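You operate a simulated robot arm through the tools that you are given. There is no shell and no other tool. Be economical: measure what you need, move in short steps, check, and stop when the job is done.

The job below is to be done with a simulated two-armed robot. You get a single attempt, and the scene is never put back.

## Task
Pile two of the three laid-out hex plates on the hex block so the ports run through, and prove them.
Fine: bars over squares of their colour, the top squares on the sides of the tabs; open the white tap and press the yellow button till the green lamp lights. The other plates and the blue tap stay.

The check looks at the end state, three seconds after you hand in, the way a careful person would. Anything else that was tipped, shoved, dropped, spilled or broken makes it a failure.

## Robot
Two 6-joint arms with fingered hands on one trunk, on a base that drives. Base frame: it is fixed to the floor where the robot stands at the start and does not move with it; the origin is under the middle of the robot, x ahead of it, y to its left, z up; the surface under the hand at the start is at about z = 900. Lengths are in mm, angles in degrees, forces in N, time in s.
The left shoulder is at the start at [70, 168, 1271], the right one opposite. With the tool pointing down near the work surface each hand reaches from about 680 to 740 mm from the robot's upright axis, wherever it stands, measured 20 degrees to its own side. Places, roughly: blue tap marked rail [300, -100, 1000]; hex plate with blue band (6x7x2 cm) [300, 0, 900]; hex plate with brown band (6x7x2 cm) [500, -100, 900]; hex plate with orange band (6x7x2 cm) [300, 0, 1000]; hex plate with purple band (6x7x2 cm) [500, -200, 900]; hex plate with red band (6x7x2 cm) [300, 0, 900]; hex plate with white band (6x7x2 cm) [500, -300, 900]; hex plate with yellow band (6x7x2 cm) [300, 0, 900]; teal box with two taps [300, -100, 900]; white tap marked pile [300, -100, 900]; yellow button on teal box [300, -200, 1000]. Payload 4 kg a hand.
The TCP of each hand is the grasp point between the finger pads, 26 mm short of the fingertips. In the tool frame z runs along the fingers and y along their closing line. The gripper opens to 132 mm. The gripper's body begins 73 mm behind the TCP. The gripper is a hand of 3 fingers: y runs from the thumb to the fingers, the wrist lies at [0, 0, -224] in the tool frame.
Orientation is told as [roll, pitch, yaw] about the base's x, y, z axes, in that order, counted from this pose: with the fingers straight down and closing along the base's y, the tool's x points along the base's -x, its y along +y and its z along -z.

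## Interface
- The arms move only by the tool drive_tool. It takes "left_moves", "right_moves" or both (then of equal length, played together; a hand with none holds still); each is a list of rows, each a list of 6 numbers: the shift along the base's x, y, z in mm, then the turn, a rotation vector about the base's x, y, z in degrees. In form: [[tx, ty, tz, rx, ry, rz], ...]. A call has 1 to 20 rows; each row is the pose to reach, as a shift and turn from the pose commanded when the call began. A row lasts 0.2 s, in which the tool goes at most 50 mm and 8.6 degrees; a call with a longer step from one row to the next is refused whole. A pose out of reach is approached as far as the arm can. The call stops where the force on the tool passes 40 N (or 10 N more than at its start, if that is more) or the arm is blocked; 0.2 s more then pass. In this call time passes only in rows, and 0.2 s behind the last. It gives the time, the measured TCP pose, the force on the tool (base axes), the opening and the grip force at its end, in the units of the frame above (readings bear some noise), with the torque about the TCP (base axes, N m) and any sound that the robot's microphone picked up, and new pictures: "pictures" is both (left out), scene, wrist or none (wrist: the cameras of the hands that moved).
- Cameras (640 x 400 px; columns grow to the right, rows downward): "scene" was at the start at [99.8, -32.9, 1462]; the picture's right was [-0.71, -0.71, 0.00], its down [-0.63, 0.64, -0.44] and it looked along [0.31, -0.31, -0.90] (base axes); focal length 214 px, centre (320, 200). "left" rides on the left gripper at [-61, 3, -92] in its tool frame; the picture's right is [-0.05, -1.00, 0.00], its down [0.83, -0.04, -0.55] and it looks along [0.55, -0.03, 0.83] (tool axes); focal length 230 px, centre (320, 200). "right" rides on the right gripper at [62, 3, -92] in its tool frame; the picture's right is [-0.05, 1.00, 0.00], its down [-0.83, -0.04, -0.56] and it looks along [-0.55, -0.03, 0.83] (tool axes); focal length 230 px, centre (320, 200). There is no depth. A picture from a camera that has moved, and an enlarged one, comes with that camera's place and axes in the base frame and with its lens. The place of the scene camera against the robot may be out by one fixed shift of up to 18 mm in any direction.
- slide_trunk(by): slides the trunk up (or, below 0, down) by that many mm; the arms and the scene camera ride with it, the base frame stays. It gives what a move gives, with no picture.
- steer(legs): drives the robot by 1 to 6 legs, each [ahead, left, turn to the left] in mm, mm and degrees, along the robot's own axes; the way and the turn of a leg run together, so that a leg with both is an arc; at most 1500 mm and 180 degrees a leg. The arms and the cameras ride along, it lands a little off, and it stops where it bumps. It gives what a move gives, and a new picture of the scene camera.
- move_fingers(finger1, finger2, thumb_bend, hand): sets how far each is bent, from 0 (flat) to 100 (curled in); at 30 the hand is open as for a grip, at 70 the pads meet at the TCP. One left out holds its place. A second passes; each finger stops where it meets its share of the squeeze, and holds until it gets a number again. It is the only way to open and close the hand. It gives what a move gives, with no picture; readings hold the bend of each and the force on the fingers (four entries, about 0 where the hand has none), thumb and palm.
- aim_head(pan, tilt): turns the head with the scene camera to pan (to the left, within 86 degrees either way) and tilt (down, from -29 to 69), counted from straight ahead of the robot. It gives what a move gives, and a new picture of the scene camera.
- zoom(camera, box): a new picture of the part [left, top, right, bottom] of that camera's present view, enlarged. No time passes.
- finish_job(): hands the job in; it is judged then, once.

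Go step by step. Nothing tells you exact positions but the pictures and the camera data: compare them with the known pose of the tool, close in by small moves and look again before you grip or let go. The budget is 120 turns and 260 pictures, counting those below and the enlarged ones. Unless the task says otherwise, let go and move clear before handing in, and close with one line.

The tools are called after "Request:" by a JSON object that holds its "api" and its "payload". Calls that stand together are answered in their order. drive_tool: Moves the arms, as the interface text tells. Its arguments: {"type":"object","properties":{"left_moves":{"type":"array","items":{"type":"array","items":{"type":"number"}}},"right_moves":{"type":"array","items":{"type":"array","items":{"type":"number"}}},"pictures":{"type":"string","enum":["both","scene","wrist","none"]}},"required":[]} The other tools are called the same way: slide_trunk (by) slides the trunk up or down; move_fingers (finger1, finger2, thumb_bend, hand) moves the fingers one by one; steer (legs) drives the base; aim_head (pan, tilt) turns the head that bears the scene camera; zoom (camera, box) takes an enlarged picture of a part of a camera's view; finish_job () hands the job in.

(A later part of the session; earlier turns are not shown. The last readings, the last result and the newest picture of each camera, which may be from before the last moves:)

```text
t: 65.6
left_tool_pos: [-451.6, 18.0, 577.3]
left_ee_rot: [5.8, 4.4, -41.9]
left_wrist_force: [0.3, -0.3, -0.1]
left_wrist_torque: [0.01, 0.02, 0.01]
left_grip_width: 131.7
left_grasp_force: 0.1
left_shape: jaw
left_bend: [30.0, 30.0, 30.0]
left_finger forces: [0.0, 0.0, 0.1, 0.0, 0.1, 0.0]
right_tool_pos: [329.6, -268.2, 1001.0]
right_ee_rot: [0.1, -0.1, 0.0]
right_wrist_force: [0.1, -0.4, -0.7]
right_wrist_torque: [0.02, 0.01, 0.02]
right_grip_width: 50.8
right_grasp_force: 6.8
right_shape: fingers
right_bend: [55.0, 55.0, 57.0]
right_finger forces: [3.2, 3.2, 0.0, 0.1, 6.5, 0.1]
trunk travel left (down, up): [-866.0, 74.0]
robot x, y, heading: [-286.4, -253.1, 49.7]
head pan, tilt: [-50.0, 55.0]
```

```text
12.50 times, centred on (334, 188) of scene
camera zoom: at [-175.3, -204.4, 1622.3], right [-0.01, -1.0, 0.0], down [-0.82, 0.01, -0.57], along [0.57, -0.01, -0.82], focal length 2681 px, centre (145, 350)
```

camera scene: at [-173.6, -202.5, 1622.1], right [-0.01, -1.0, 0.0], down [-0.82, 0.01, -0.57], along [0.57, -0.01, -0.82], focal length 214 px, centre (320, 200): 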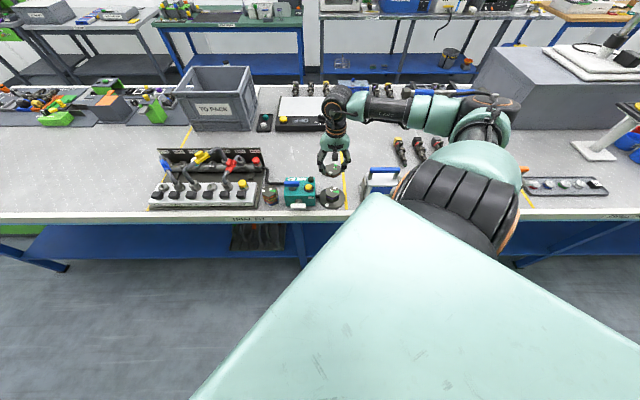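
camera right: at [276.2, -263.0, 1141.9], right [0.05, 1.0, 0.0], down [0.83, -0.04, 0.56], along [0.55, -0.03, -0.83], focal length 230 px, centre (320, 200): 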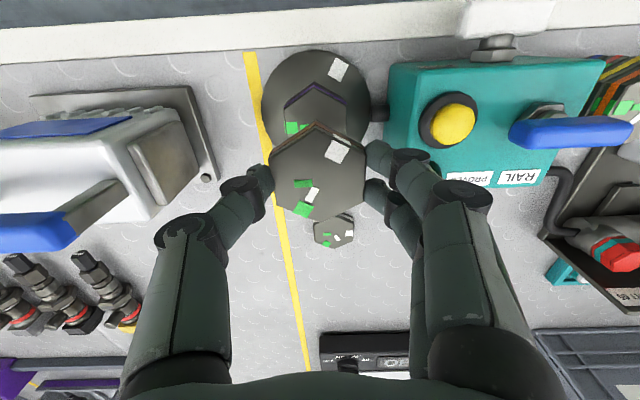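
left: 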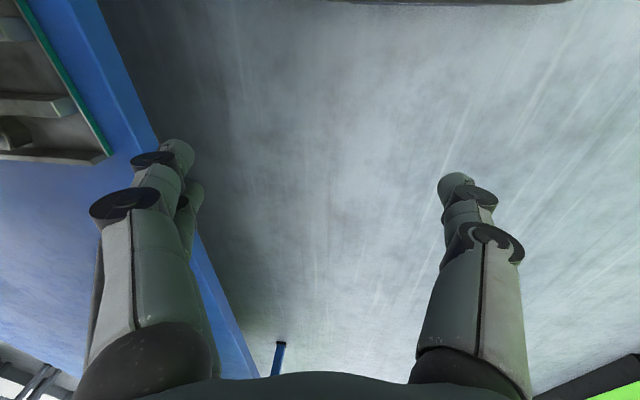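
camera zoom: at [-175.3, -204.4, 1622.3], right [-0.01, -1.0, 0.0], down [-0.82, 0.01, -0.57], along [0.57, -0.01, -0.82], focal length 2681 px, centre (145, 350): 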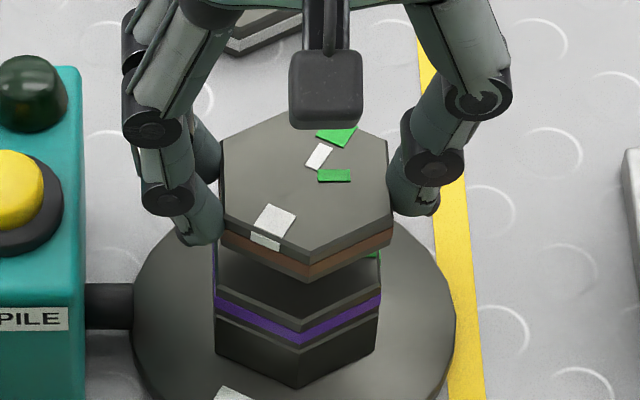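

Brown is about 1 mm off in y. I'll correct by (−0.3, +1.2) and lower to just above contact.

Request:
{"api": "drive_tool", "payload": {"right_moves": [[-0.3, 1.2, -8, 0, 0, 0], [-0.3, 1.2, -14, 0, 0, 0], [-0.3, 1.2, -16, 0, 0, 0], [-0.3, 1.2, -17, 0, 0, 0]], "pictures": "none"}}

Request:
{"api": "zoom", "payload": {"camera": "right", "box": [250, 90, 380, 171]}}

Request:
{"api": "zoom", "payload": {"camera": "scene", "box": [324, 180, 348, 204]}}

```text
t: 66.6
left_tool_pos: [-450.9, 18.2, 576.8]
left_ee_rot: [5.7, 4.3, -41.9]
left_wrist_force: [0.2, -0.5, 0.2]
left_wrist_torque: [-0.01, 0.0, 0.0]
left_grip_width: 131.6
left_grasp_force: 0.1
left_shape: jaw
left_bend: [30.0, 30.0, 30.0]
left_finger forces: [0.1, 0.0, 0.1, 0.1, 0.0, 0.0]
right_tool_pos: [330.1, -267.2, 984.5]
right_ee_rot: [0.1, -0.1, 0.0]
right_wrist_force: [-0.5, 0.0, -1.7]
right_wrist_torque: [0.0, 0.0, 0.03]
right_grip_width: 50.7
right_grasp_force: 6.6
right_shape: fingers
right_bend: [55.0, 55.0, 57.0]
right_finger forces: [3.2, 3.2, 0.0, 0.1, 6.4, 0.1]
trunk travel left (down, up): [-866.0, 74.0]
robot x, y, heading: [-285.3, -251.4, 49.5]
head pan, tilt: [-50.0, 55.0]
```

```text
4.92 times, centred on (315, 130) of right
camera zoom: at [268.8, -264.9, 1077.2], right [0.05, 1.0, 0.0], down [0.83, -0.04, 0.56], along [0.55, -0.03, -0.83], focal length 1133 px, centre (345, 542)
```

zoom: 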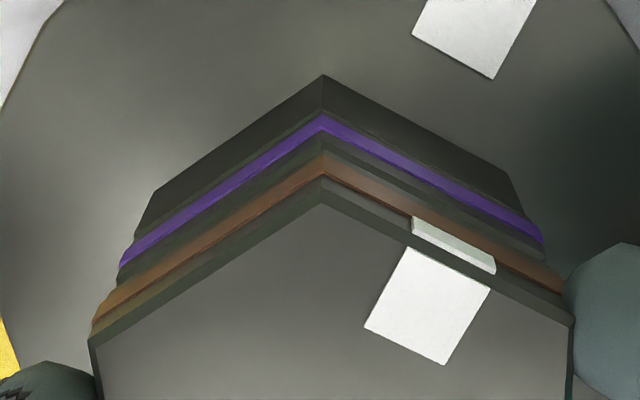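

```text
16.00 times, centred on (336, 192) of scene
camera zoom: at [-175.0, -204.3, 1622.3], right [-0.01, -1.0, 0.0], down [-0.82, 0.01, -0.57], along [0.57, -0.01, -0.82], focal length 3432 px, centre (64, 328)
```

zoom: 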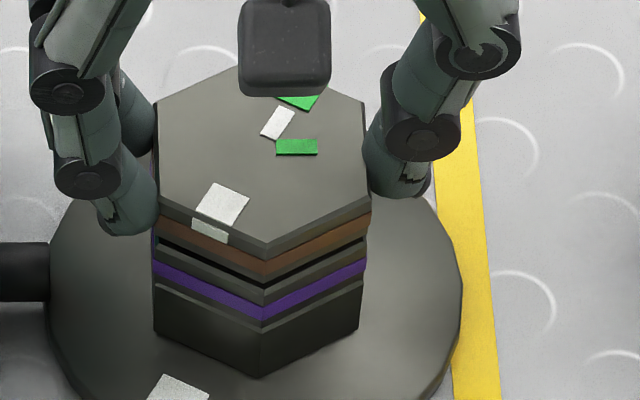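

Alignment is within a fraction of a millimetre. I'll lower to contact.

Request:
{"api": "drive_tool", "payload": {"right_moves": [[0, 0, -1, 0, 0, 0], [0, 0, -2, 0, 0, 0], [0, 0, -3, 0, 0, 0]], "pictures": "none"}}

```text
t: 67.4
left_tool_pos: [-450.8, 18.6, 576.8]
left_ee_rot: [5.6, 4.4, -42.0]
left_wrist_force: [0.5, -0.3, 0.1]
left_wrist_torque: [-0.02, 0.03, 0.03]
left_grip_width: 131.7
left_grasp_force: 0.1
left_shape: jaw
left_bend: [30.0, 30.0, 30.0]
left_finger forces: [0.0, 0.0, 0.0, 0.1, 0.1, 0.0]
right_tool_pos: [330.1, -268.1, 981.0]
right_ee_rot: [0.1, 0.0, 0.0]
right_wrist_force: [0.3, -1.1, -1.7]
right_wrist_torque: [-0.01, 0.01, 0.05]
right_grip_width: 51.0
right_grasp_force: 6.2
right_shape: fingers
right_bend: [55.0, 55.0, 57.0]
right_finger forces: [3.2, 3.2, 0.0, 0.0, 6.4, 0.0]
trunk travel left (down, up): [-866.0, 74.0]
robot x, y, heading: [-288.3, -251.7, 49.3]
head pan, tilt: [-50.0, 55.0]
```

Request:
{"api": "drive_tool", "payload": {"right_moves": [[0, 0, -0.7, 0, 0, 0], [0, 0, -1.4, 0, 0, 0], [0, 0, -2, 0, 0, 0]], "pictures": "none"}}

Request:
{"api": "zoom", "payload": {"camera": "scene", "box": [324, 180, 348, 204]}}

Request:
{"api": "zoom", "payload": {"camera": "right", "box": [250, 90, 380, 171]}}

```text
t: 68.2
left_tool_pos: [-450.6, 18.2, 577.0]
left_ee_rot: [5.8, 4.4, -41.9]
left_wrist_force: [0.3, 0.6, -0.6]
left_wrist_torque: [-0.05, 0.0, -0.02]
left_grip_width: 132.0
left_grasp_force: 0.0
left_shape: jaw
left_bend: [30.0, 30.0, 30.0]
left_finger forces: [0.0, 0.0, 0.0, 0.0, 0.0, 0.0]
right_tool_pos: [330.3, -266.5, 980.9]
right_ee_rot: [0.1, -0.1, 0.0]
right_wrist_force: [0.2, 0.1, 3.4]
right_wrist_torque: [-0.01, -0.02, -0.02]
right_grip_width: 50.4
right_grasp_force: 6.9
right_shape: fingers
right_bend: [56.0, 55.0, 57.0]
right_finger forces: [3.5, 3.5, 0.0, 0.1, 6.8, 0.1]
trunk travel left (down, up): [-866.0, 74.0]
robot x, y, heading: [-286.6, -251.7, 49.8]
head pan, tilt: [-50.0, 55.0]
```

```text
16.00 times, centred on (336, 192) of scene
camera zoom: at [-176.0, -204.2, 1622.4], right [-0.01, -1.0, 0.0], down [-0.82, 0.01, -0.57], along [0.57, -0.01, -0.82], focal length 3432 px, centre (64, 328)
```

zoom: 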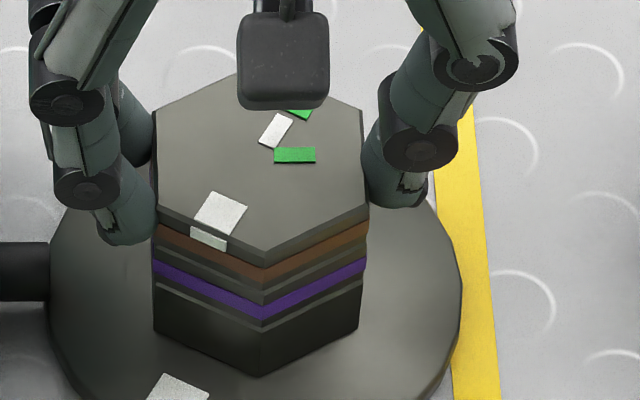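

```text
4.92 times, centred on (315, 130) of right
camera zoom: at [268.5, -264.9, 1072.9], right [0.05, 1.0, 0.0], down [0.83, -0.04, 0.56], along [0.56, -0.03, -0.83], focal length 1133 px, centre (345, 542)
```

zoom: 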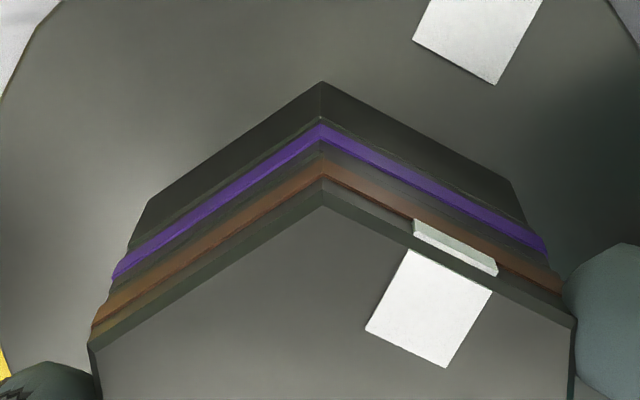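

In contact and flush, with the white square facing the white tab. I'll release and lift.

Request:
{"api": "move_fingers", "payload": {"hand": "right", "finger1": 51, "finger2": 51, "thumb_bend": 52}}

Request:
{"api": "drive_tool", "payload": {"right_moves": [[0, 0, 4, 0, 0, 0], [0, 0, 15, 0, 0, 0], [0, 0, 40, 0, 0, 0], [0, 0, 80, 0, 0, 0], [0, 0, 120, 0, 0, 0]], "pictures": "none"}}

Request:
{"api": "zoom", "payload": {"camera": "scene", "box": [280, 165, 350, 215]}}

Request:
{"api": "zoom", "payload": {"camera": "right", "box": [250, 30, 570, 200]}}

```text
t: 69.2
left_tool_pos: [-450.5, 18.0, 577.5]
left_ee_rot: [5.6, 4.5, -41.9]
left_wrist_force: [0.3, 0.2, 0.2]
left_wrist_torque: [-0.03, 0.0, -0.01]
left_grip_width: 131.8
left_grasp_force: 0.1
left_shape: jaw
left_bend: [30.0, 30.0, 30.0]
left_finger forces: [0.0, 0.1, 0.1, 0.1, 0.0, 0.0]
right_tool_pos: [331.0, -268.1, 979.6]
right_ee_rot: [0.1, 0.0, 0.0]
right_wrist_force: [0.7, 1.0, -0.8]
right_wrist_torque: [0.02, -0.01, 0.04]
right_grip_width: 62.1
right_grasp_force: 0.1
right_shape: fingers
right_bend: [51.0, 51.0, 52.0]
right_finger forces: [0.1, 0.0, 0.1, 0.0, 0.0, 0.0]
trunk travel left (down, up): [-866.0, 74.0]
robot x, y, heading: [-286.5, -252.0, 49.5]
head pan, tilt: [-50.0, 55.0]
```

```text
t: 70.4
left_tool_pos: [-451.1, 18.4, 577.3]
left_ee_rot: [5.8, 4.4, -41.9]
left_wrist_force: [-0.1, 0.0, -0.1]
left_wrist_torque: [-0.03, -0.01, 0.0]
left_grip_width: 131.9
left_grasp_force: 0.0
left_shape: jaw
left_bend: [30.0, 30.0, 30.0]
left_finger forces: [0.2, 0.1, 0.0, 0.0, 0.1, 0.0]
right_tool_pos: [326.8, -264.6, 1089.8]
right_ee_rot: [0.2, 0.0, -0.1]
right_wrist_force: [-0.6, 0.8, 0.2]
right_wrist_torque: [-0.01, -0.02, -0.01]
right_grip_width: 62.2
right_grasp_force: 0.0
right_shape: fingers
right_bend: [51.0, 51.0, 52.0]
right_finger forces: [0.0, 0.0, 0.0, 0.1, 0.1, 0.1]
right hand out of reach, approached as far as the arm can: row 5
trunk travel left (down, up): [-866.0, 74.0]
robot x, y, heading: [-285.3, -255.8, 49.6]
head pan, tilt: [-50.0, 55.0]
```

```text
8.00 times, centred on (315, 190) of scene
camera zoom: at [-176.6, -203.1, 1622.2], right [-0.01, -1.0, 0.0], down [-0.82, 0.01, -0.57], along [0.57, -0.01, -0.82], focal length 1716 px, centre (360, 280)
```

zoom: 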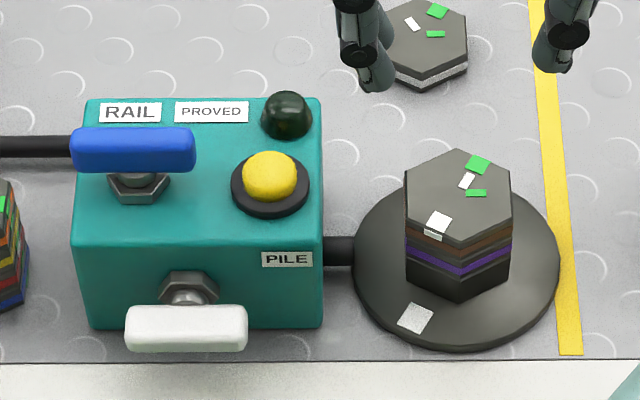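

```text
2.00 times, centred on (410, 115) of right
camera zoom: at [265.8, -262.8, 1183.7], right [0.05, 1.0, 0.0], down [0.83, -0.05, 0.55], along [0.55, -0.03, -0.83], focal length 460 px, centre (140, 370)
```

zoom: 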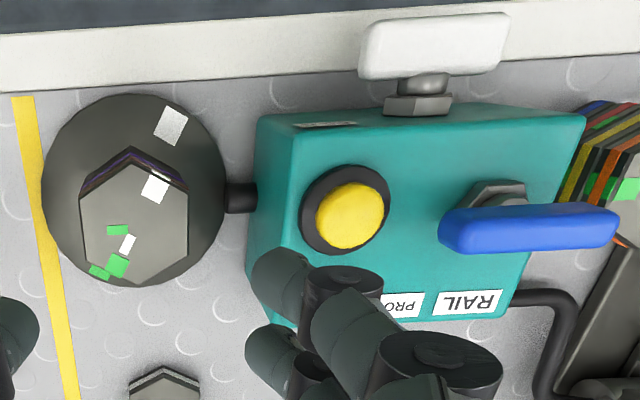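

The pile reads right: bars lie over squares and the top squares are beside their tabs. Next is the white tap, whose handle lies along y at about (267, −140, 952). I'll bring the hand over its +y end.

Request:
{"api": "steer", "payload": {"legs": [[67, 158, 0]]}}

Request:
{"api": "move_fingers", "payload": {"hand": "right", "finger1": 70, "finger2": 70, "thumb_bend": 70}}

Request:
{"api": "zoom", "payload": {"camera": "right", "box": [0, 0, 640, 400]}}

Request:
{"api": "zoom", "payload": {"camera": "scene", "box": [280, 160, 360, 230]}}

```text
t: 71.8
left_tool_pos: [-523.9, 166.8, 577.0]
left_ee_rot: [5.9, 4.5, -41.9]
left_wrist_force: [-0.8, 0.5, -0.3]
left_wrist_torque: [0.02, 0.01, -0.02]
left_grip_width: 131.7
left_grasp_force: 0.0
left_shape: jaw
left_bend: [30.0, 30.0, 30.0]
left_finger forces: [0.0, 0.1, 0.1, 0.0, 0.0, 0.0]
right_tool_pos: [256.4, -119.0, 1090.4]
right_ee_rot: [0.2, 0.0, 0.0]
right_wrist_force: [0.5, -0.9, -0.1]
right_wrist_torque: [0.02, 0.0, 0.01]
right_grip_width: 62.2
right_grasp_force: 0.0
right_shape: fingers
right_bend: [51.0, 51.0, 52.0]
right_finger forces: [0.0, 0.1, 0.0, 0.1, 0.0, 0.0]
trunk travel left (down, up): [-866.0, 74.0]
robot x, y, heading: [-361.2, -103.8, 49.5]
head pan, tilt: [-50.0, 55.0]
camera scene: at [-246.6, -58.2, 1622.3], right [-0.01, -1.0, 0.0], down [-0.82, 0.01, -0.57], along [0.57, 0.0, -0.82], focal length 214 px, centre (320, 200)
```

scene: 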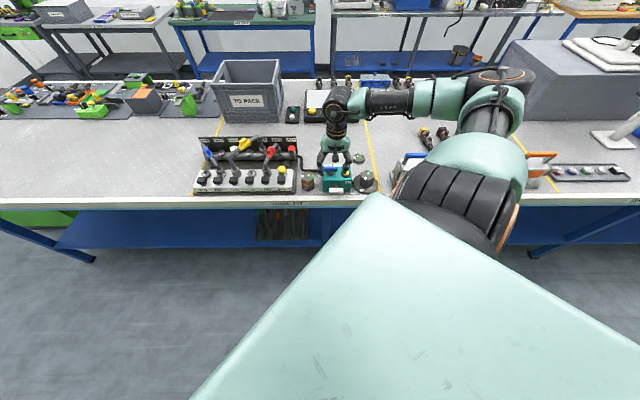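

```text
t: 72.8
left_tool_pos: [-524.2, 167.5, 576.0]
left_ee_rot: [5.7, 4.5, -41.8]
left_wrist_force: [-0.2, -1.0, 0.9]
left_wrist_torque: [0.02, 0.0, -0.02]
left_grip_width: 132.0
left_grasp_force: 0.1
left_shape: jaw
left_bend: [30.0, 30.0, 30.0]
left_finger forces: [0.1, 0.0, 0.0, 0.0, 0.0, 0.1]
right_tool_pos: [255.3, -116.9, 1090.6]
right_ee_rot: [0.1, -0.1, -0.1]
right_wrist_force: [-0.3, 0.3, 0.4]
right_wrist_torque: [0.0, 0.01, -0.01]
right_grip_width: 6.4
right_grasp_force: 0.1
right_shape: fingers
right_bend: [70.0, 70.0, 70.0]
right_finger forces: [0.0, 0.1, 0.1, 0.0, 0.1, 0.0]
trunk travel left (down, up): [-866.0, 74.0]
robot x, y, heading: [-358.3, -104.7, 49.7]
head pan, tilt: [-50.0, 55.0]
```

```text
1.00 times, centred on (320, 200) of right (not enlarged: the box is as wide or as high as the picture)
camera zoom: at [194.0, -114.2, 1183.3], right [0.05, 1.0, 0.0], down [0.83, -0.04, 0.56], along [0.56, -0.03, -0.83], focal length 230 px, centre (320, 200)
```

zoom: 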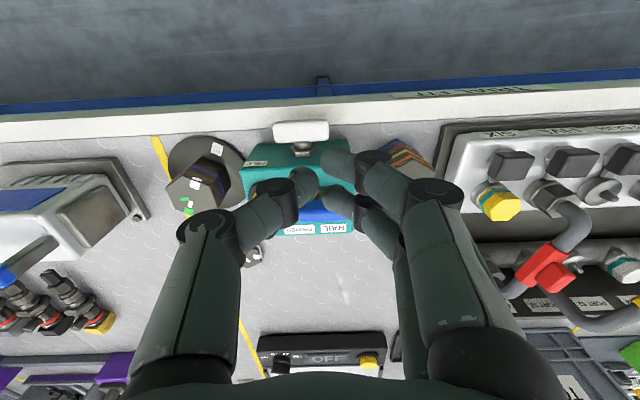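

```text
5.71 times, centred on (320, 195) of scene
camera zoom: at [-248.6, -54.7, 1622.3], right [-0.01, -1.0, 0.0], down [-0.82, 0.01, -0.57], along [0.57, 0.0, -0.82], focal length 1226 px, centre (320, 229)
```

zoom: 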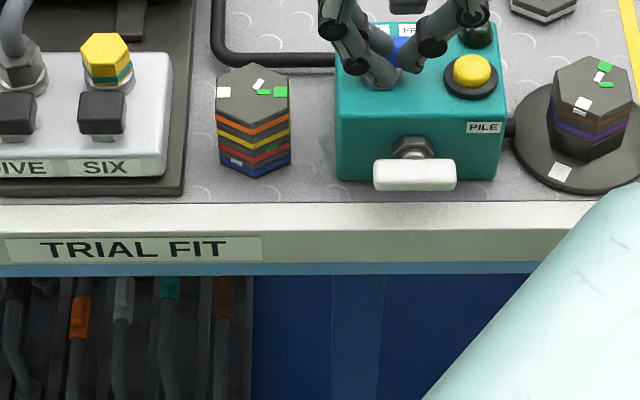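

The handle centre is at about (266, −138), running from y −165 to −110. I'll position over the +y end and lower near it to look.

Request:
{"api": "drive_tool", "payload": {"right_moves": [[2, 4, -30, 0, 0, 0], [2, 4, -60, 0, 0, 0], [2, 4, -85, 0, 0, 0]], "pictures": "wrist"}}

Request:
{"api": "zoom", "payload": {"camera": "scene", "box": [310, 160, 360, 210]}}

```text
t: 73.6
left_tool_pos: [-524.6, 167.4, 576.6]
left_ee_rot: [5.7, 4.4, -41.8]
left_wrist_force: [-0.2, -0.2, 0.2]
left_wrist_torque: [0.0, 0.02, -0.01]
left_grip_width: 131.8
left_grasp_force: 0.1
left_shape: jaw
left_bend: [30.0, 30.0, 30.0]
left_finger forces: [0.1, 0.1, 0.1, 0.1, 0.0, 0.0]
right_tool_pos: [257.8, -112.9, 1004.4]
right_ee_rot: [0.0, -0.1, 0.0]
right_wrist_force: [-0.1, -0.5, -0.1]
right_wrist_torque: [0.0, 0.02, 0.0]
right_grip_width: 5.9
right_grasp_force: 0.1
right_shape: fingers
right_bend: [70.0, 70.0, 70.0]
right_finger forces: [0.1, 0.0, 0.0, 0.1, 0.1, 0.1]
trunk travel left (down, up): [-866.0, 74.0]
robot x, y, heading: [-357.3, -101.1, 49.6]
head pan, tilt: [-50.0, 55.0]
camera right: at [195.9, -110.0, 1097.8], right [0.05, 1.0, 0.0], down [0.83, -0.04, 0.56], along [0.56, -0.03, -0.83], focal length 230 px, centre (320, 200)
```

right: 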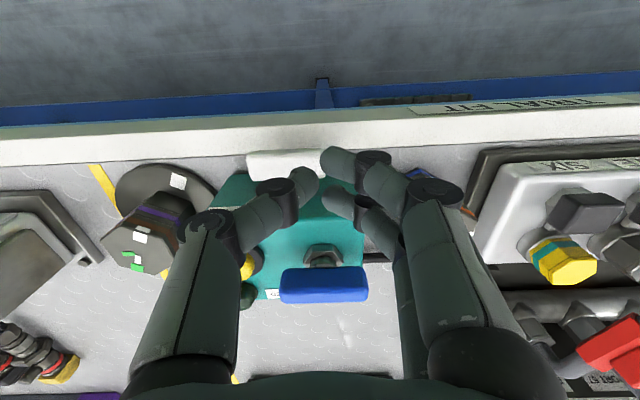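

```text
8.00 times, centred on (335, 185) of scene
camera zoom: at [-248.5, -54.3, 1622.4], right [-0.01, -1.0, 0.0], down [-0.82, 0.01, -0.57], along [0.57, -0.01, -0.82], focal length 1716 px, centre (200, 320)
```

zoom: 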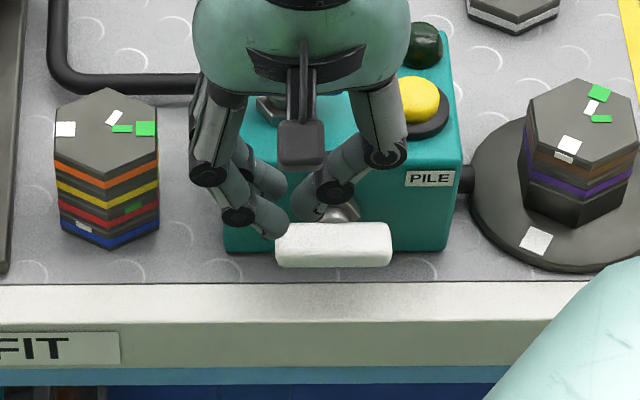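

The thumb tip is over the +y half of the handle. I'll shift a bit toward its end and press down gently in small steps.

Request:
{"api": "drive_tool", "payload": {"right_moves": [[3, 5, -5, 0, 0, 0], [3, 5, -10, 0, 0, 0], [3, 5, -14, 0, 0, 0], [3, 5, -17, 0, 0, 0], [3, 5, -20, 0, 0, 0], [3, 5, -23, 0, 0, 0], [3, 5, -26, 0, 0, 0]], "pictures": "none"}}

Request:
{"api": "zoom", "payload": {"camera": "scene", "box": [310, 160, 360, 210]}}

```text
t: 75.2
left_tool_pos: [-523.6, 168.1, 576.7]
left_ee_rot: [5.7, 4.4, -41.9]
left_wrist_force: [-0.4, 1.0, 0.4]
left_wrist_torque: [-0.03, -0.03, -0.01]
left_grip_width: 131.9
left_grasp_force: 0.1
left_shape: jaw
left_bend: [30.0, 30.0, 30.0]
left_finger forces: [0.0, 0.1, 0.2, 0.0, 0.1, 0.0]
right_tool_pos: [260.5, -107.4, 979.4]
right_ee_rot: [0.1, 0.0, 0.0]
right_wrist_force: [0.8, 0.6, 1.0]
right_wrist_torque: [-0.03, 0.0, 0.02]
right_grip_width: 5.8
right_grasp_force: 0.0
right_shape: fingers
right_bend: [70.0, 70.0, 70.0]
right_finger forces: [0.0, 0.0, 0.1, 0.1, 0.0, 0.1]
trunk travel left (down, up): [-866.0, 74.0]
robot x, y, heading: [-358.3, -100.4, 49.5]
head pan, tilt: [-50.0, 55.0]
```

```text
8.00 times, centred on (335, 185) of scene
camera zoom: at [-248.6, -54.3, 1622.3], right [-0.01, -1.0, 0.0], down [-0.82, 0.01, -0.57], along [0.57, -0.01, -0.82], focal length 1716 px, centre (200, 320)
```

zoom: 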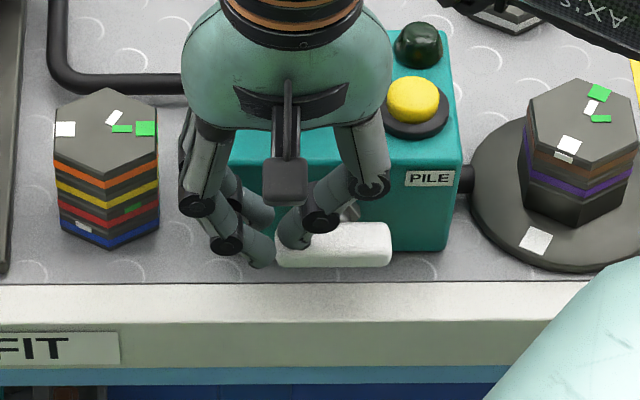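

No contact yet, so I continue down slowly.

Request:
{"api": "drive_tool", "payload": {"right_moves": [[0, 0, -2, 0, 0, 0], [0, 0, -4, 0, 0, 0], [0, 0, -6, 0, 0, 0], [0, 0, -8, 0, 0, 0], [0, 0, -10, 0, 0, 0]], "pictures": "none"}}

Request:
{"api": "zoom", "payload": {"camera": "scene", "box": [310, 160, 360, 210]}}

```text
t: 76.4
left_tool_pos: [-524.5, 167.6, 576.9]
left_ee_rot: [5.7, 4.3, -41.9]
left_wrist_force: [-0.6, 1.6, 0.0]
left_wrist_torque: [-0.01, -0.02, 0.01]
left_grip_width: 131.7
left_grasp_force: 0.0
left_shape: jaw
left_bend: [30.0, 30.0, 30.0]
left_finger forces: [0.0, 0.0, 0.0, 0.0, 0.0, 0.0]
right_tool_pos: [259.7, -106.3, 968.9]
right_ee_rot: [0.1, -0.1, 0.0]
right_wrist_force: [0.3, 0.2, 0.6]
right_wrist_torque: [-0.02, 0.0, 0.01]
right_grip_width: 5.3
right_grasp_force: 0.2
right_shape: fingers
right_bend: [70.0, 70.0, 70.0]
right_finger forces: [0.0, 0.0, 0.0, 0.1, 0.7, 0.1]
trunk travel left (down, up): [-866.0, 74.0]
robot x, y, heading: [-357.9, -102.0, 49.6]
head pan, tilt: [-50.0, 55.0]
```

```text
8.00 times, centred on (335, 185) of scene
camera zoom: at [-248.9, -54.4, 1622.3], right [-0.01, -1.0, 0.0], down [-0.82, 0.01, -0.57], along [0.57, -0.01, -0.82], focal length 1716 px, centre (200, 320)
```

zoom: 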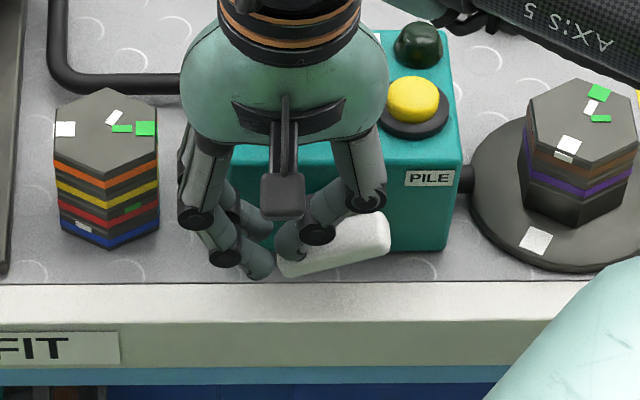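

The handle turns easily this way. I'll keep following it down along the arc.

Request:
{"api": "drive_tool", "payload": {"right_moves": [[0, 0, -4, 0, 0, 0], [0, -1, -8, 0, 0, 0], [0, -3, -12, 0, 0, 0], [0, -5, -15, 0, 0, 0], [0, -7, -18, 0, 0, 0]], "pictures": "none"}}

Request:
{"api": "zoom", "payload": {"camera": "scene", "box": [310, 160, 360, 210]}}

```text
t: 77.6
left_tool_pos: [-524.1, 168.4, 576.2]
left_ee_rot: [5.7, 4.2, -41.8]
left_wrist_force: [-0.6, -0.5, 0.0]
left_wrist_torque: [0.01, -0.01, 0.0]
left_grip_width: 131.9
left_grasp_force: 0.0
left_shape: jaw
left_bend: [30.0, 30.0, 30.0]
left_finger forces: [0.0, 0.0, 0.1, 0.0, 0.1, 0.0]
right_tool_pos: [260.8, -110.5, 954.3]
right_ee_rot: [0.2, -0.3, 0.1]
right_wrist_force: [1.1, 7.5, 13.4]
right_wrist_torque: [-0.31, -0.01, 0.01]
right_grip_width: 0.9
right_grasp_force: 7.6
right_shape: fingers
right_bend: [70.0, 70.0, 74.0]
right_finger forces: [0.0, 0.0, 0.0, 0.0, 15.7, 0.0]
trunk travel left (down, up): [-866.0, 74.0]
robot x, y, heading: [-361.6, -102.2, 49.5]
head pan, tilt: [-50.0, 55.0]
```

```text
8.00 times, centred on (335, 185) of scene
camera zoom: at [-251.0, -52.1, 1622.6], right [-0.01, -1.0, 0.0], down [-0.82, 0.01, -0.57], along [0.57, -0.01, -0.82], focal length 1716 px, centre (200, 320)
```

zoom: 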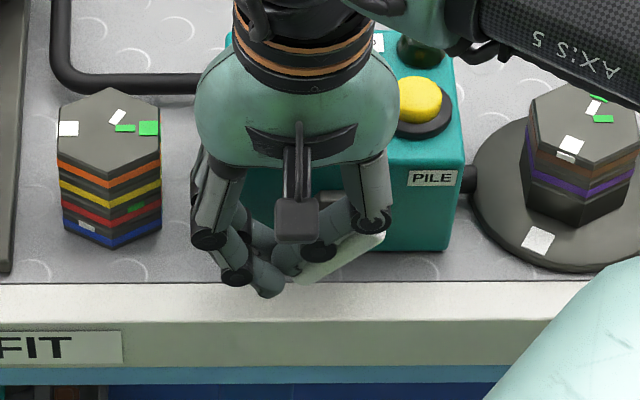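

The handle is at about 40°. I'll back off, go around to the −y side, and push the raised end toward +y to bring it upright.

Request:
{"api": "drive_tool", "payload": {"right_moves": [[0, 6, 10, 0, 0, 0], [0, 6, 45, 0, 0, 0], [0, 6, 85, 0, 0, 0], [0, -34, 90, 0, 0, 0], [0, -74, 90, 0, 0, 0], [0, -84, 70, 0, 0, 0], [0, -84, 45, 0, 0, 0]], "pictures": "none"}}

Request:
{"api": "zoom", "payload": {"camera": "scene", "box": [310, 160, 360, 210]}}

```text
t: 79.2
left_tool_pos: [-524.0, 166.4, 577.9]
left_ee_rot: [5.8, 4.4, -41.8]
left_wrist_force: [0.7, 0.0, -0.6]
left_wrist_torque: [0.01, 0.01, -0.03]
left_grip_width: 131.9
left_grasp_force: 0.0
left_shape: jaw
left_bend: [30.0, 30.0, 30.0]
left_finger forces: [0.0, 0.0, 0.0, 0.0, 0.0, 0.1]
right_tool_pos: [245.7, -178.0, 978.5]
right_ee_rot: [0.2, 0.0, 0.0]
right_wrist_force: [-0.9, -0.6, 1.8]
right_wrist_torque: [0.06, -0.02, 0.02]
right_grip_width: 5.8
right_grasp_force: 0.6
right_shape: fingers
right_bend: [70.0, 70.0, 70.0]
right_finger forces: [0.0, 1.5, 0.0, 0.0, 0.0, 0.0]
right hand out of reach, approached as far as the arm can: row 4, 5, 6, 7
trunk travel left (down, up): [-866.0, 74.0]
robot x, y, heading: [-359.3, -103.8, 49.5]
head pan, tilt: [-50.0, 55.0]
```

```text
8.00 times, centred on (335, 185) of scene
camera zoom: at [-248.8, -57.6, 1622.5], right [-0.01, -1.0, 0.0], down [-0.82, 0.01, -0.57], along [0.57, 0.0, -0.82], focal length 1716 px, centre (200, 320)
```

zoom: 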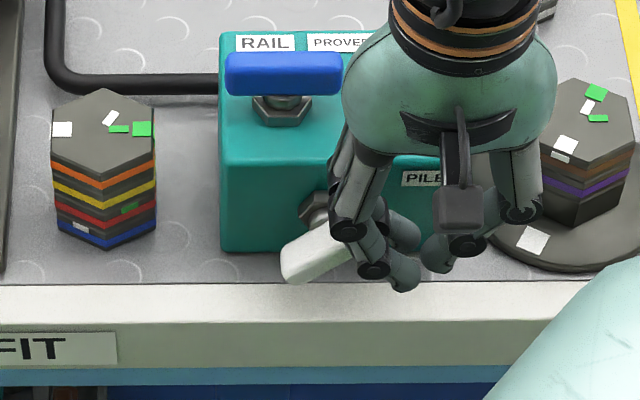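

The arm is at its reach limit here, so I'll raise slightly and shift the base.

Request:
{"api": "drive_tool", "payload": {"right_moves": [[0, -3, 20, 0, 0, 0], [0, -3, 40, 0, 0, 0]], "pictures": "none"}}

Request:
{"api": "steer", "payload": {"legs": [[-21, -37, 0]]}}

Request:
{"api": "zoom", "payload": {"camera": "scene", "box": [300, 160, 350, 210]}}

```text
t: 79.8
left_tool_pos: [-524.5, 166.8, 577.4]
left_ee_rot: [5.8, 4.4, -42.0]
left_wrist_force: [1.4, 0.1, -0.6]
left_wrist_torque: [0.01, 0.01, 0.0]
left_grip_width: 131.8
left_grasp_force: 0.1
left_shape: jaw
left_bend: [30.0, 30.0, 30.0]
left_finger forces: [0.1, 0.1, 0.0, 0.0, 0.0, 0.1]
right_tool_pos: [243.1, -171.0, 987.0]
right_ee_rot: [0.2, -0.1, 0.0]
right_wrist_force: [1.4, -0.1, 0.2]
right_wrist_torque: [0.01, 0.03, 0.0]
right_grip_width: 5.7
right_grasp_force: 0.0
right_shape: fingers
right_bend: [70.0, 70.0, 70.0]
right_finger forces: [0.0, 0.0, 0.1, 0.0, 0.0, 0.0]
right hand out of reach, approached as far as the arm can: row 1, 2
trunk travel left (down, up): [-866.0, 74.0]
robot x, y, heading: [-356.6, -105.0, 49.4]
head pan, tilt: [-50.0, 55.0]
```

```text
t: 80.7
left_tool_pos: [-511.3, 131.7, 573.8]
left_ee_rot: [5.6, 4.0, -41.8]
left_wrist_force: [-0.2, -0.6, 0.5]
left_wrist_torque: [-0.02, -0.02, -0.01]
left_grip_width: 131.7
left_grasp_force: 0.1
left_shape: jaw
left_bend: [30.0, 30.0, 30.0]
left_finger forces: [0.0, 0.0, 0.1, 0.0, 0.1, 0.1]
right_tool_pos: [254.5, -202.6, 987.7]
right_ee_rot: [-0.3, -0.3, 0.1]
right_wrist_force: [0.0, 0.3, 0.7]
right_wrist_torque: [-0.08, -0.02, 0.02]
right_grip_width: 6.0
right_grasp_force: 0.1
right_shape: fingers
right_bend: [70.0, 70.0, 70.0]
right_finger forces: [0.0, 0.0, 0.1, 0.0, 0.0, 0.1]
trunk travel left (down, up): [-866.0, 74.0]
robot x, y, heading: [-345.6, -139.4, 49.6]
head pan, tilt: [-50.0, 55.0]
camera scene: at [-238.3, -83.6, 1622.3], right [-0.01, -1.0, 0.01], down [-0.82, 0.0, -0.58], along [0.58, -0.01, -0.82], focal length 214 px, centre (320, 200)
```

scene: 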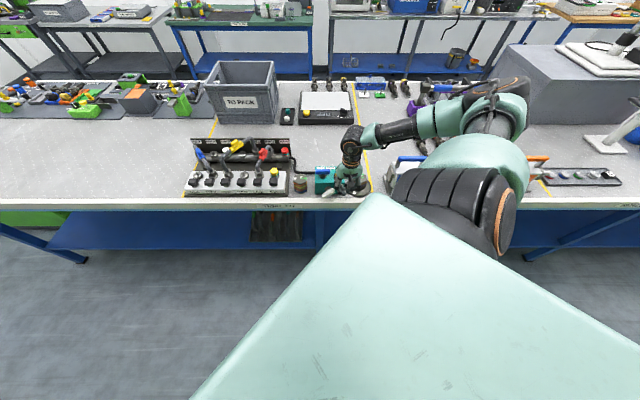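

```text
8.00 times, centred on (325, 185) of scene
camera zoom: at [-238.3, -83.6, 1622.3], right [-0.01, -1.0, 0.01], down [-0.82, 0.0, -0.58], along [0.58, -0.01, -0.82], focal length 1716 px, centre (280, 320)
```

zoom: 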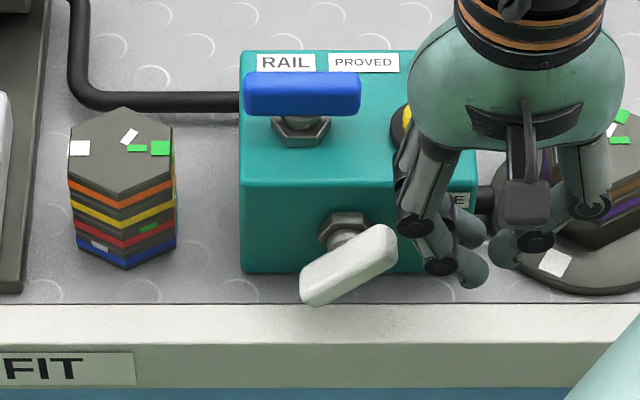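

The handle rests at about 35–40° and the hand is on its −y side. I'll push +y in steps.

Request:
{"api": "drive_tool", "payload": {"right_moves": [[3, 5, -4, 0, 0, 0], [5, 11, -4, 0, 0, 0], [5, 17, -4, 0, 0, 0], [5, 22, -4, 0, 0, 0]], "pictures": "none"}}

Request:
{"api": "zoom", "payload": {"camera": "scene", "box": [300, 160, 350, 210]}}

```text
t: 81.7
left_tool_pos: [-509.6, 129.0, 576.4]
left_ee_rot: [5.8, 4.4, -41.8]
left_wrist_force: [0.5, 0.1, 0.3]
left_wrist_torque: [-0.01, -0.01, 0.0]
left_grip_width: 131.7
left_grasp_force: 0.1
left_shape: jaw
left_bend: [30.0, 30.0, 30.0]
left_finger forces: [0.0, 0.0, 0.1, 0.0, 0.0, 0.0]
right_tool_pos: [262.7, -187.2, 983.4]
right_ee_rot: [0.0, -0.1, 0.1]
right_wrist_force: [1.1, -0.1, 0.6]
right_wrist_torque: [0.02, 0.04, -0.01]
right_grip_width: 5.8
right_grasp_force: 0.1
right_shape: fingers
right_bend: [70.0, 70.0, 70.0]
right_finger forces: [0.1, 0.0, 0.1, 0.0, 0.0, 0.0]
trunk travel left (down, up): [-866.0, 74.0]
robot x, y, heading: [-344.3, -143.6, 49.5]
head pan, tilt: [-50.0, 55.0]
```

```text
8.00 times, centred on (325, 185) of scene
camera zoom: at [-234.0, -93.9, 1622.3], right [-0.01, -1.0, 0.0], down [-0.82, 0.01, -0.57], along [0.57, 0.0, -0.82], focal length 1716 px, centre (280, 320)
```

zoom: 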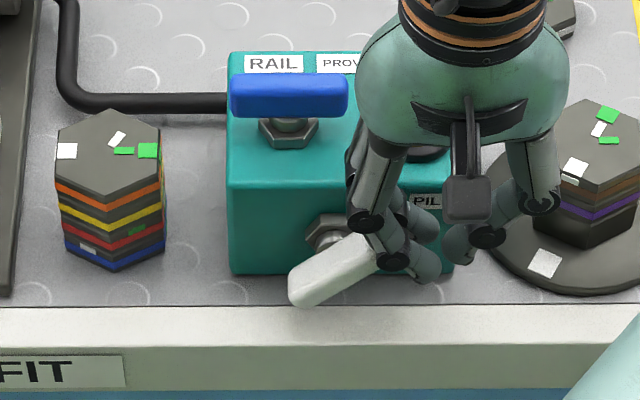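

Request:
{"api": "drive_tool", "payload": {"right_moves": [[0, 5, 0, 0, 0, 0], [0, 10, 0, 0, 0, 0], [0, 15, 0, 0, 0, 0]], "pictures": "none"}}

Request:
{"api": "zoom", "payload": {"camera": "scene", "box": [300, 160, 350, 210]}}

```text
t: 82.5
left_tool_pos: [-510.2, 129.8, 577.7]
left_ee_rot: [5.8, 4.4, -41.8]
left_wrist_force: [-0.1, -0.7, 0.3]
left_wrist_torque: [-0.01, 0.02, -0.04]
left_grip_width: 132.1
left_grasp_force: 0.1
left_shape: jaw
left_bend: [30.0, 30.0, 30.0]
left_finger forces: [0.1, 0.0, 0.0, 0.1, 0.1, 0.0]
right_tool_pos: [262.6, -171.9, 983.3]
right_ee_rot: [0.1, -0.1, 0.2]
right_wrist_force: [-0.4, -1.3, 1.6]
right_wrist_torque: [0.02, -0.01, -0.02]
right_grip_width: 5.6
right_grasp_force: 1.2
right_shape: fingers
right_bend: [70.0, 71.0, 70.0]
right_finger forces: [0.1, 1.6, 0.1, 0.0, 0.0, 0.1]
trunk travel left (down, up): [-866.0, 74.0]
robot x, y, heading: [-345.1, -141.0, 49.8]
head pan, tilt: [-50.0, 55.0]
```

```text
8.00 times, centred on (325, 185) of scene
camera zoom: at [-235.0, -93.4, 1622.4], right [-0.01, -1.0, 0.0], down [-0.82, 0.01, -0.57], along [0.57, 0.0, -0.82], focal length 1716 px, centre (280, 320)
```

zoom: 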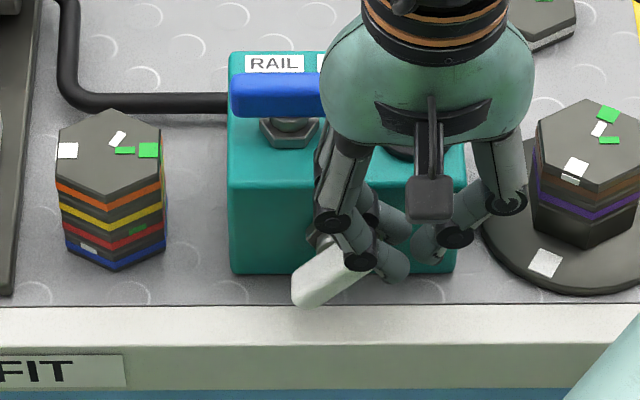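

It's turning with light force. I'll keep pushing.

Request:
{"api": "drive_tool", "payload": {"right_moves": [[0, 5, 0, 0, 0, 0], [0, 10, 0, 0, 0, 0], [0, 15, 0, 0, 0, 0]], "pictures": "none"}}

Request:
{"api": "zoom", "payload": {"camera": "scene", "box": [300, 160, 350, 210]}}

```text
t: 83.3
left_tool_pos: [-509.8, 128.4, 576.9]
left_ee_rot: [5.8, 4.4, -41.8]
left_wrist_force: [-0.6, 0.4, 0.6]
left_wrist_torque: [0.01, 0.0, -0.01]
left_grip_width: 132.0
left_grasp_force: 0.0
left_shape: jaw
left_bend: [30.0, 30.0, 30.0]
left_finger forces: [0.0, 0.0, 0.1, 0.1, 0.0, 0.0]
right_tool_pos: [260.2, -158.0, 983.6]
right_ee_rot: [0.0, -0.1, 0.0]
right_wrist_force: [0.4, -6.4, 8.8]
right_wrist_torque: [-0.04, -0.1, -0.04]
right_grip_width: 4.9
right_grasp_force: 6.2
right_shape: fingers
right_bend: [71.0, 73.0, 70.0]
right_finger forces: [1.3, 11.9, 0.0, 0.1, 0.0, 0.0]
trunk travel left (down, up): [-866.0, 74.0]
robot x, y, heading: [-345.7, -141.5, 49.4]
head pan, tilt: [-50.0, 55.0]
```

```text
8.00 times, centred on (325, 185) of scene
camera zoom: at [-235.9, -95.3, 1622.6], right [-0.01, -1.0, 0.0], down [-0.82, 0.01, -0.57], along [0.57, 0.0, -0.82], focal length 1716 px, centre (280, 320)
```

zoom: 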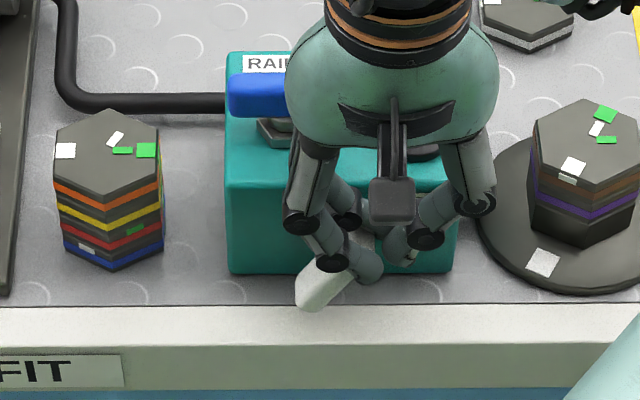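

The sloping finger link is riding up on the handle. I'll back off, shift the base a little, and open the fingers so a straighter finger does the pushing.

Request:
{"api": "drive_tool", "payload": {"right_moves": [[0, -8, 0, 0, 0, 0], [0, -18, 0, 0, 0, 0], [0, -30, 5, 0, 0, 0], [0, -40, 5, 0, 0, 0]], "pictures": "none"}}

Request:
{"api": "steer", "payload": {"legs": [[-27, -23, 0]]}}

Request:
{"api": "move_fingers", "payload": {"hand": "right", "finger1": 46, "finger2": 46, "thumb_bend": 60}}

Request:
{"api": "zoom", "payload": {"camera": "scene", "box": [295, 155, 350, 210]}}

```text
t: 84.3
left_tool_pos: [-510.7, 129.0, 576.7]
left_ee_rot: [5.8, 4.5, -41.8]
left_wrist_force: [0.3, 0.4, -0.2]
left_wrist_torque: [-0.01, -0.01, 0.03]
left_grip_width: 131.9
left_grasp_force: 0.0
left_shape: jaw
left_bend: [30.0, 30.0, 30.0]
left_finger forces: [0.0, 0.0, 0.0, 0.0, 0.0, 0.0]
right_tool_pos: [261.6, -195.8, 988.2]
right_ee_rot: [0.1, 0.0, 0.0]
right_wrist_force: [0.4, 0.0, -0.3]
right_wrist_torque: [-0.02, -0.01, 0.0]
right_grip_width: 6.2
right_grasp_force: 0.1
right_shape: fingers
right_bend: [70.0, 70.0, 70.0]
right_finger forces: [0.0, 0.0, 0.1, 0.0, 0.0, 0.0]
trunk travel left (down, up): [-866.0, 74.0]
robot x, y, heading: [-340.8, -140.3, 49.8]
head pan, tilt: [-50.0, 55.0]
```

```text
t: 85.2
left_tool_pos: [-510.8, 98.6, 574.1]
left_ee_rot: [5.6, 4.2, -41.7]
left_wrist_force: [0.4, 1.1, 0.6]
left_wrist_torque: [-0.08, -0.03, 0.06]
left_grip_width: 132.0
left_grasp_force: 0.1
left_shape: jaw
left_bend: [30.0, 30.0, 30.0]
left_finger forces: [0.0, 0.0, 0.0, 0.0, 0.0, 0.0]
right_tool_pos: [260.4, -224.6, 988.3]
right_ee_rot: [-0.2, -0.1, 0.1]
right_wrist_force: [0.3, 0.6, 0.4]
right_wrist_torque: [-0.03, 0.01, 0.01]
right_grip_width: 6.5
right_grasp_force: 0.0
right_shape: fingers
right_bend: [70.0, 70.0, 70.0]
right_finger forces: [0.0, 0.0, 0.0, 0.0, 0.0, 0.1]
trunk travel left (down, up): [-866.0, 74.0]
robot x, y, heading: [-346.0, -175.6, 49.4]
head pan, tilt: [-50.0, 55.0]
camera scene: at [-234.7, -118.5, 1622.0], right [-0.01, -1.0, 0.01], down [-0.82, 0.0, -0.57], along [0.57, -0.01, -0.82], focal length 214 px, centre (320, 200)
```

scene: 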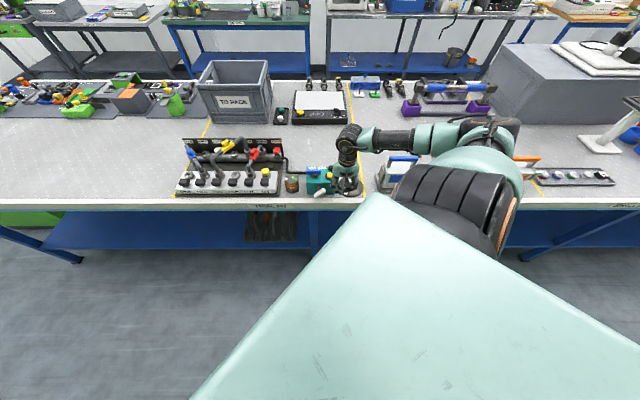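

```text
t: 86.2
left_tool_pos: [-509.9, 94.6, 576.6]
left_ee_rot: [5.8, 4.5, -41.8]
left_wrist_force: [0.7, -0.5, 0.2]
left_wrist_torque: [-0.01, 0.02, 0.02]
left_grip_width: 132.0
left_grasp_force: 0.0
left_shape: jaw
left_bend: [30.0, 30.0, 30.0]
left_finger forces: [0.0, 0.1, 0.0, 0.0, 0.0, 0.0]
right_tool_pos: [261.6, -229.9, 988.2]
right_ee_rot: [0.1, 0.0, 0.1]
right_wrist_force: [0.0, -0.5, 0.1]
right_wrist_torque: [-0.01, -0.01, 0.02]
right_grip_width: 57.0
right_grasp_force: 0.1
right_shape: fingers
right_bend: [46.0, 46.0, 60.0]
right_finger forces: [0.1, 0.1, 0.0, 0.0, 0.0, 0.0]
trunk travel left (down, up): [-866.0, 74.0]
robot x, y, heading: [-344.2, -174.9, 49.6]
head pan, tilt: [-50.0, 55.0]
```

```text
7.27 times, centred on (322, 182) of scene
camera zoom: at [-234.3, -128.3, 1622.3], right [-0.01, -1.0, 0.0], down [-0.82, 0.01, -0.57], along [0.57, 0.0, -0.82], focal length 1560 px, centre (302, 327)
```

zoom: 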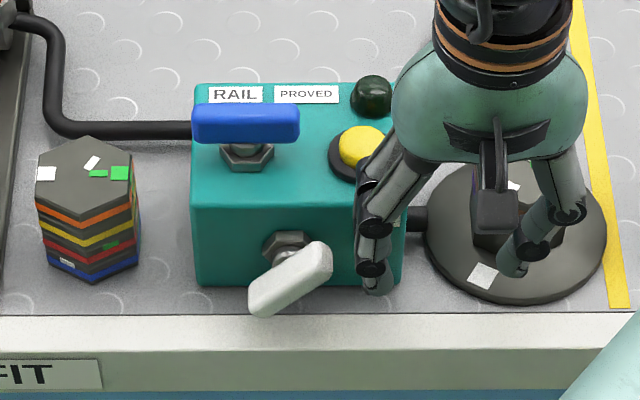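

The straight fingers are now beside the handle's raised end. I'll push +y.

Request:
{"api": "drive_tool", "payload": {"right_moves": [[2, 6, 0, 0, 0, 0], [2, 12, 0, 0, 0, 0], [2, 16, 0, 0, 0, 0], [2, 20, 0, 0, 0, 0], [2, 24, 0, 0, 0, 0]], "pictures": "none"}}

Request:
{"api": "zoom", "payload": {"camera": "scene", "box": [295, 155, 350, 210]}}

```text
t: 87.4
left_tool_pos: [-510.3, 94.0, 576.1]
left_ee_rot: [5.9, 4.5, -41.8]
left_wrist_force: [0.1, -0.4, -0.1]
left_wrist_torque: [-0.01, -0.04, -0.01]
left_grip_width: 131.8
left_grasp_force: 0.1
left_shape: jaw
left_bend: [30.0, 30.0, 30.0]
left_finger forces: [0.1, 0.1, 0.0, 0.1, 0.0, 0.0]
right_tool_pos: [262.7, -208.6, 987.3]
right_ee_rot: [0.1, -0.2, 0.0]
right_wrist_force: [1.6, -6.1, 4.5]
right_wrist_torque: [0.01, -0.06, -0.09]
right_grip_width: 51.5
right_grasp_force: 3.6
right_shape: fingers
right_bend: [50.0, 50.0, 60.0]
right_finger forces: [3.7, 3.7, 0.1, 0.0, 0.0, 0.1]
trunk travel left (down, up): [-866.0, 74.0]
robot x, y, heading: [-344.3, -173.5, 49.7]
head pan, tilt: [-50.0, 55.0]
```

```text
7.27 times, centred on (322, 182) of scene
camera zoom: at [-234.7, -129.8, 1622.4], right [-0.01, -1.0, 0.0], down [-0.82, 0.01, -0.57], along [0.57, 0.0, -0.82], focal length 1560 px, centre (302, 327)
```

zoom: 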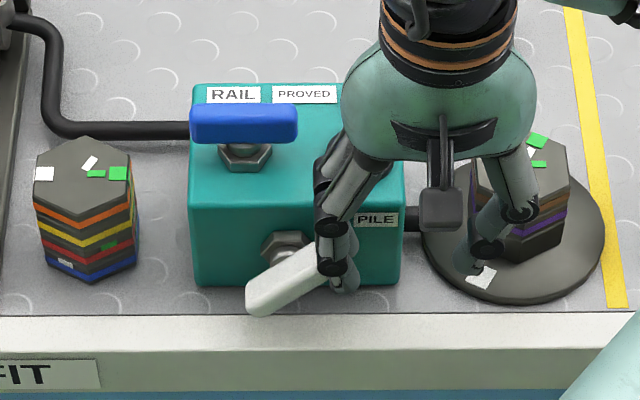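

Fingers flex but the handle has barely moved. I'll push a bit further to see whether it yields.

Request:
{"api": "drive_tool", "payload": {"right_moves": [[0, 4, 0, 0, 0, 0], [0, 8, 0, 0, 0, 0], [0, 12, 0, 0, 0, 0]], "pictures": "none"}}

Request:
{"api": "zoom", "payload": {"camera": "scene", "box": [310, 180, 340, 210]}}

```text
t: 88.2
left_tool_pos: [-511.5, 94.7, 577.0]
left_ee_rot: [6.0, 4.4, -41.8]
left_wrist_force: [0.3, 0.0, 0.1]
left_wrist_torque: [0.03, -0.01, 0.0]
left_grip_width: 131.7
left_grasp_force: 0.0
left_shape: jaw
left_bend: [30.0, 30.0, 30.0]
left_finger forces: [0.0, 0.0, 0.1, 0.0, 0.0, 0.0]
right_tool_pos: [261.6, -195.6, 987.8]
right_ee_rot: [0.2, -0.1, 0.1]
right_wrist_force: [-5.7, -9.3, 7.8]
right_wrist_torque: [0.02, 0.05, 0.14]
right_grip_width: 53.3
right_grasp_force: 6.3
right_shape: fingers
right_bend: [48.0, 57.0, 60.0]
right_finger forces: [2.7, 10.4, 0.0, 0.0, 0.0, 0.1]
trunk travel left (down, up): [-866.0, 74.0]
robot x, y, heading: [-345.0, -177.7, 49.6]
head pan, tilt: [-50.0, 55.0]
```

```text
13.33 times, centred on (325, 195) of scene
camera zoom: at [-237.1, -130.5, 1622.6], right [-0.01, -1.0, 0.0], down [-0.82, 0.01, -0.57], along [0.57, 0.0, -0.82], focal length 2860 px, centre (253, 267)
```

zoom: 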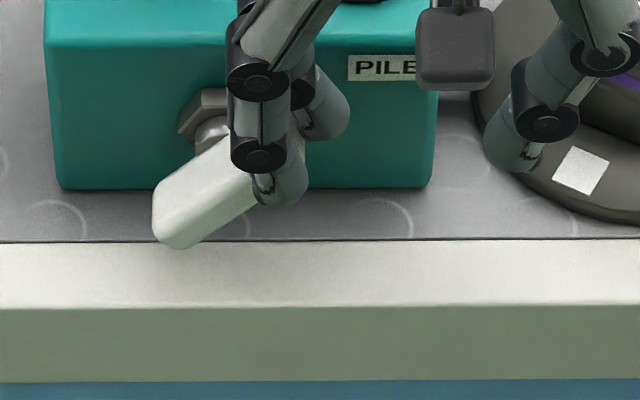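

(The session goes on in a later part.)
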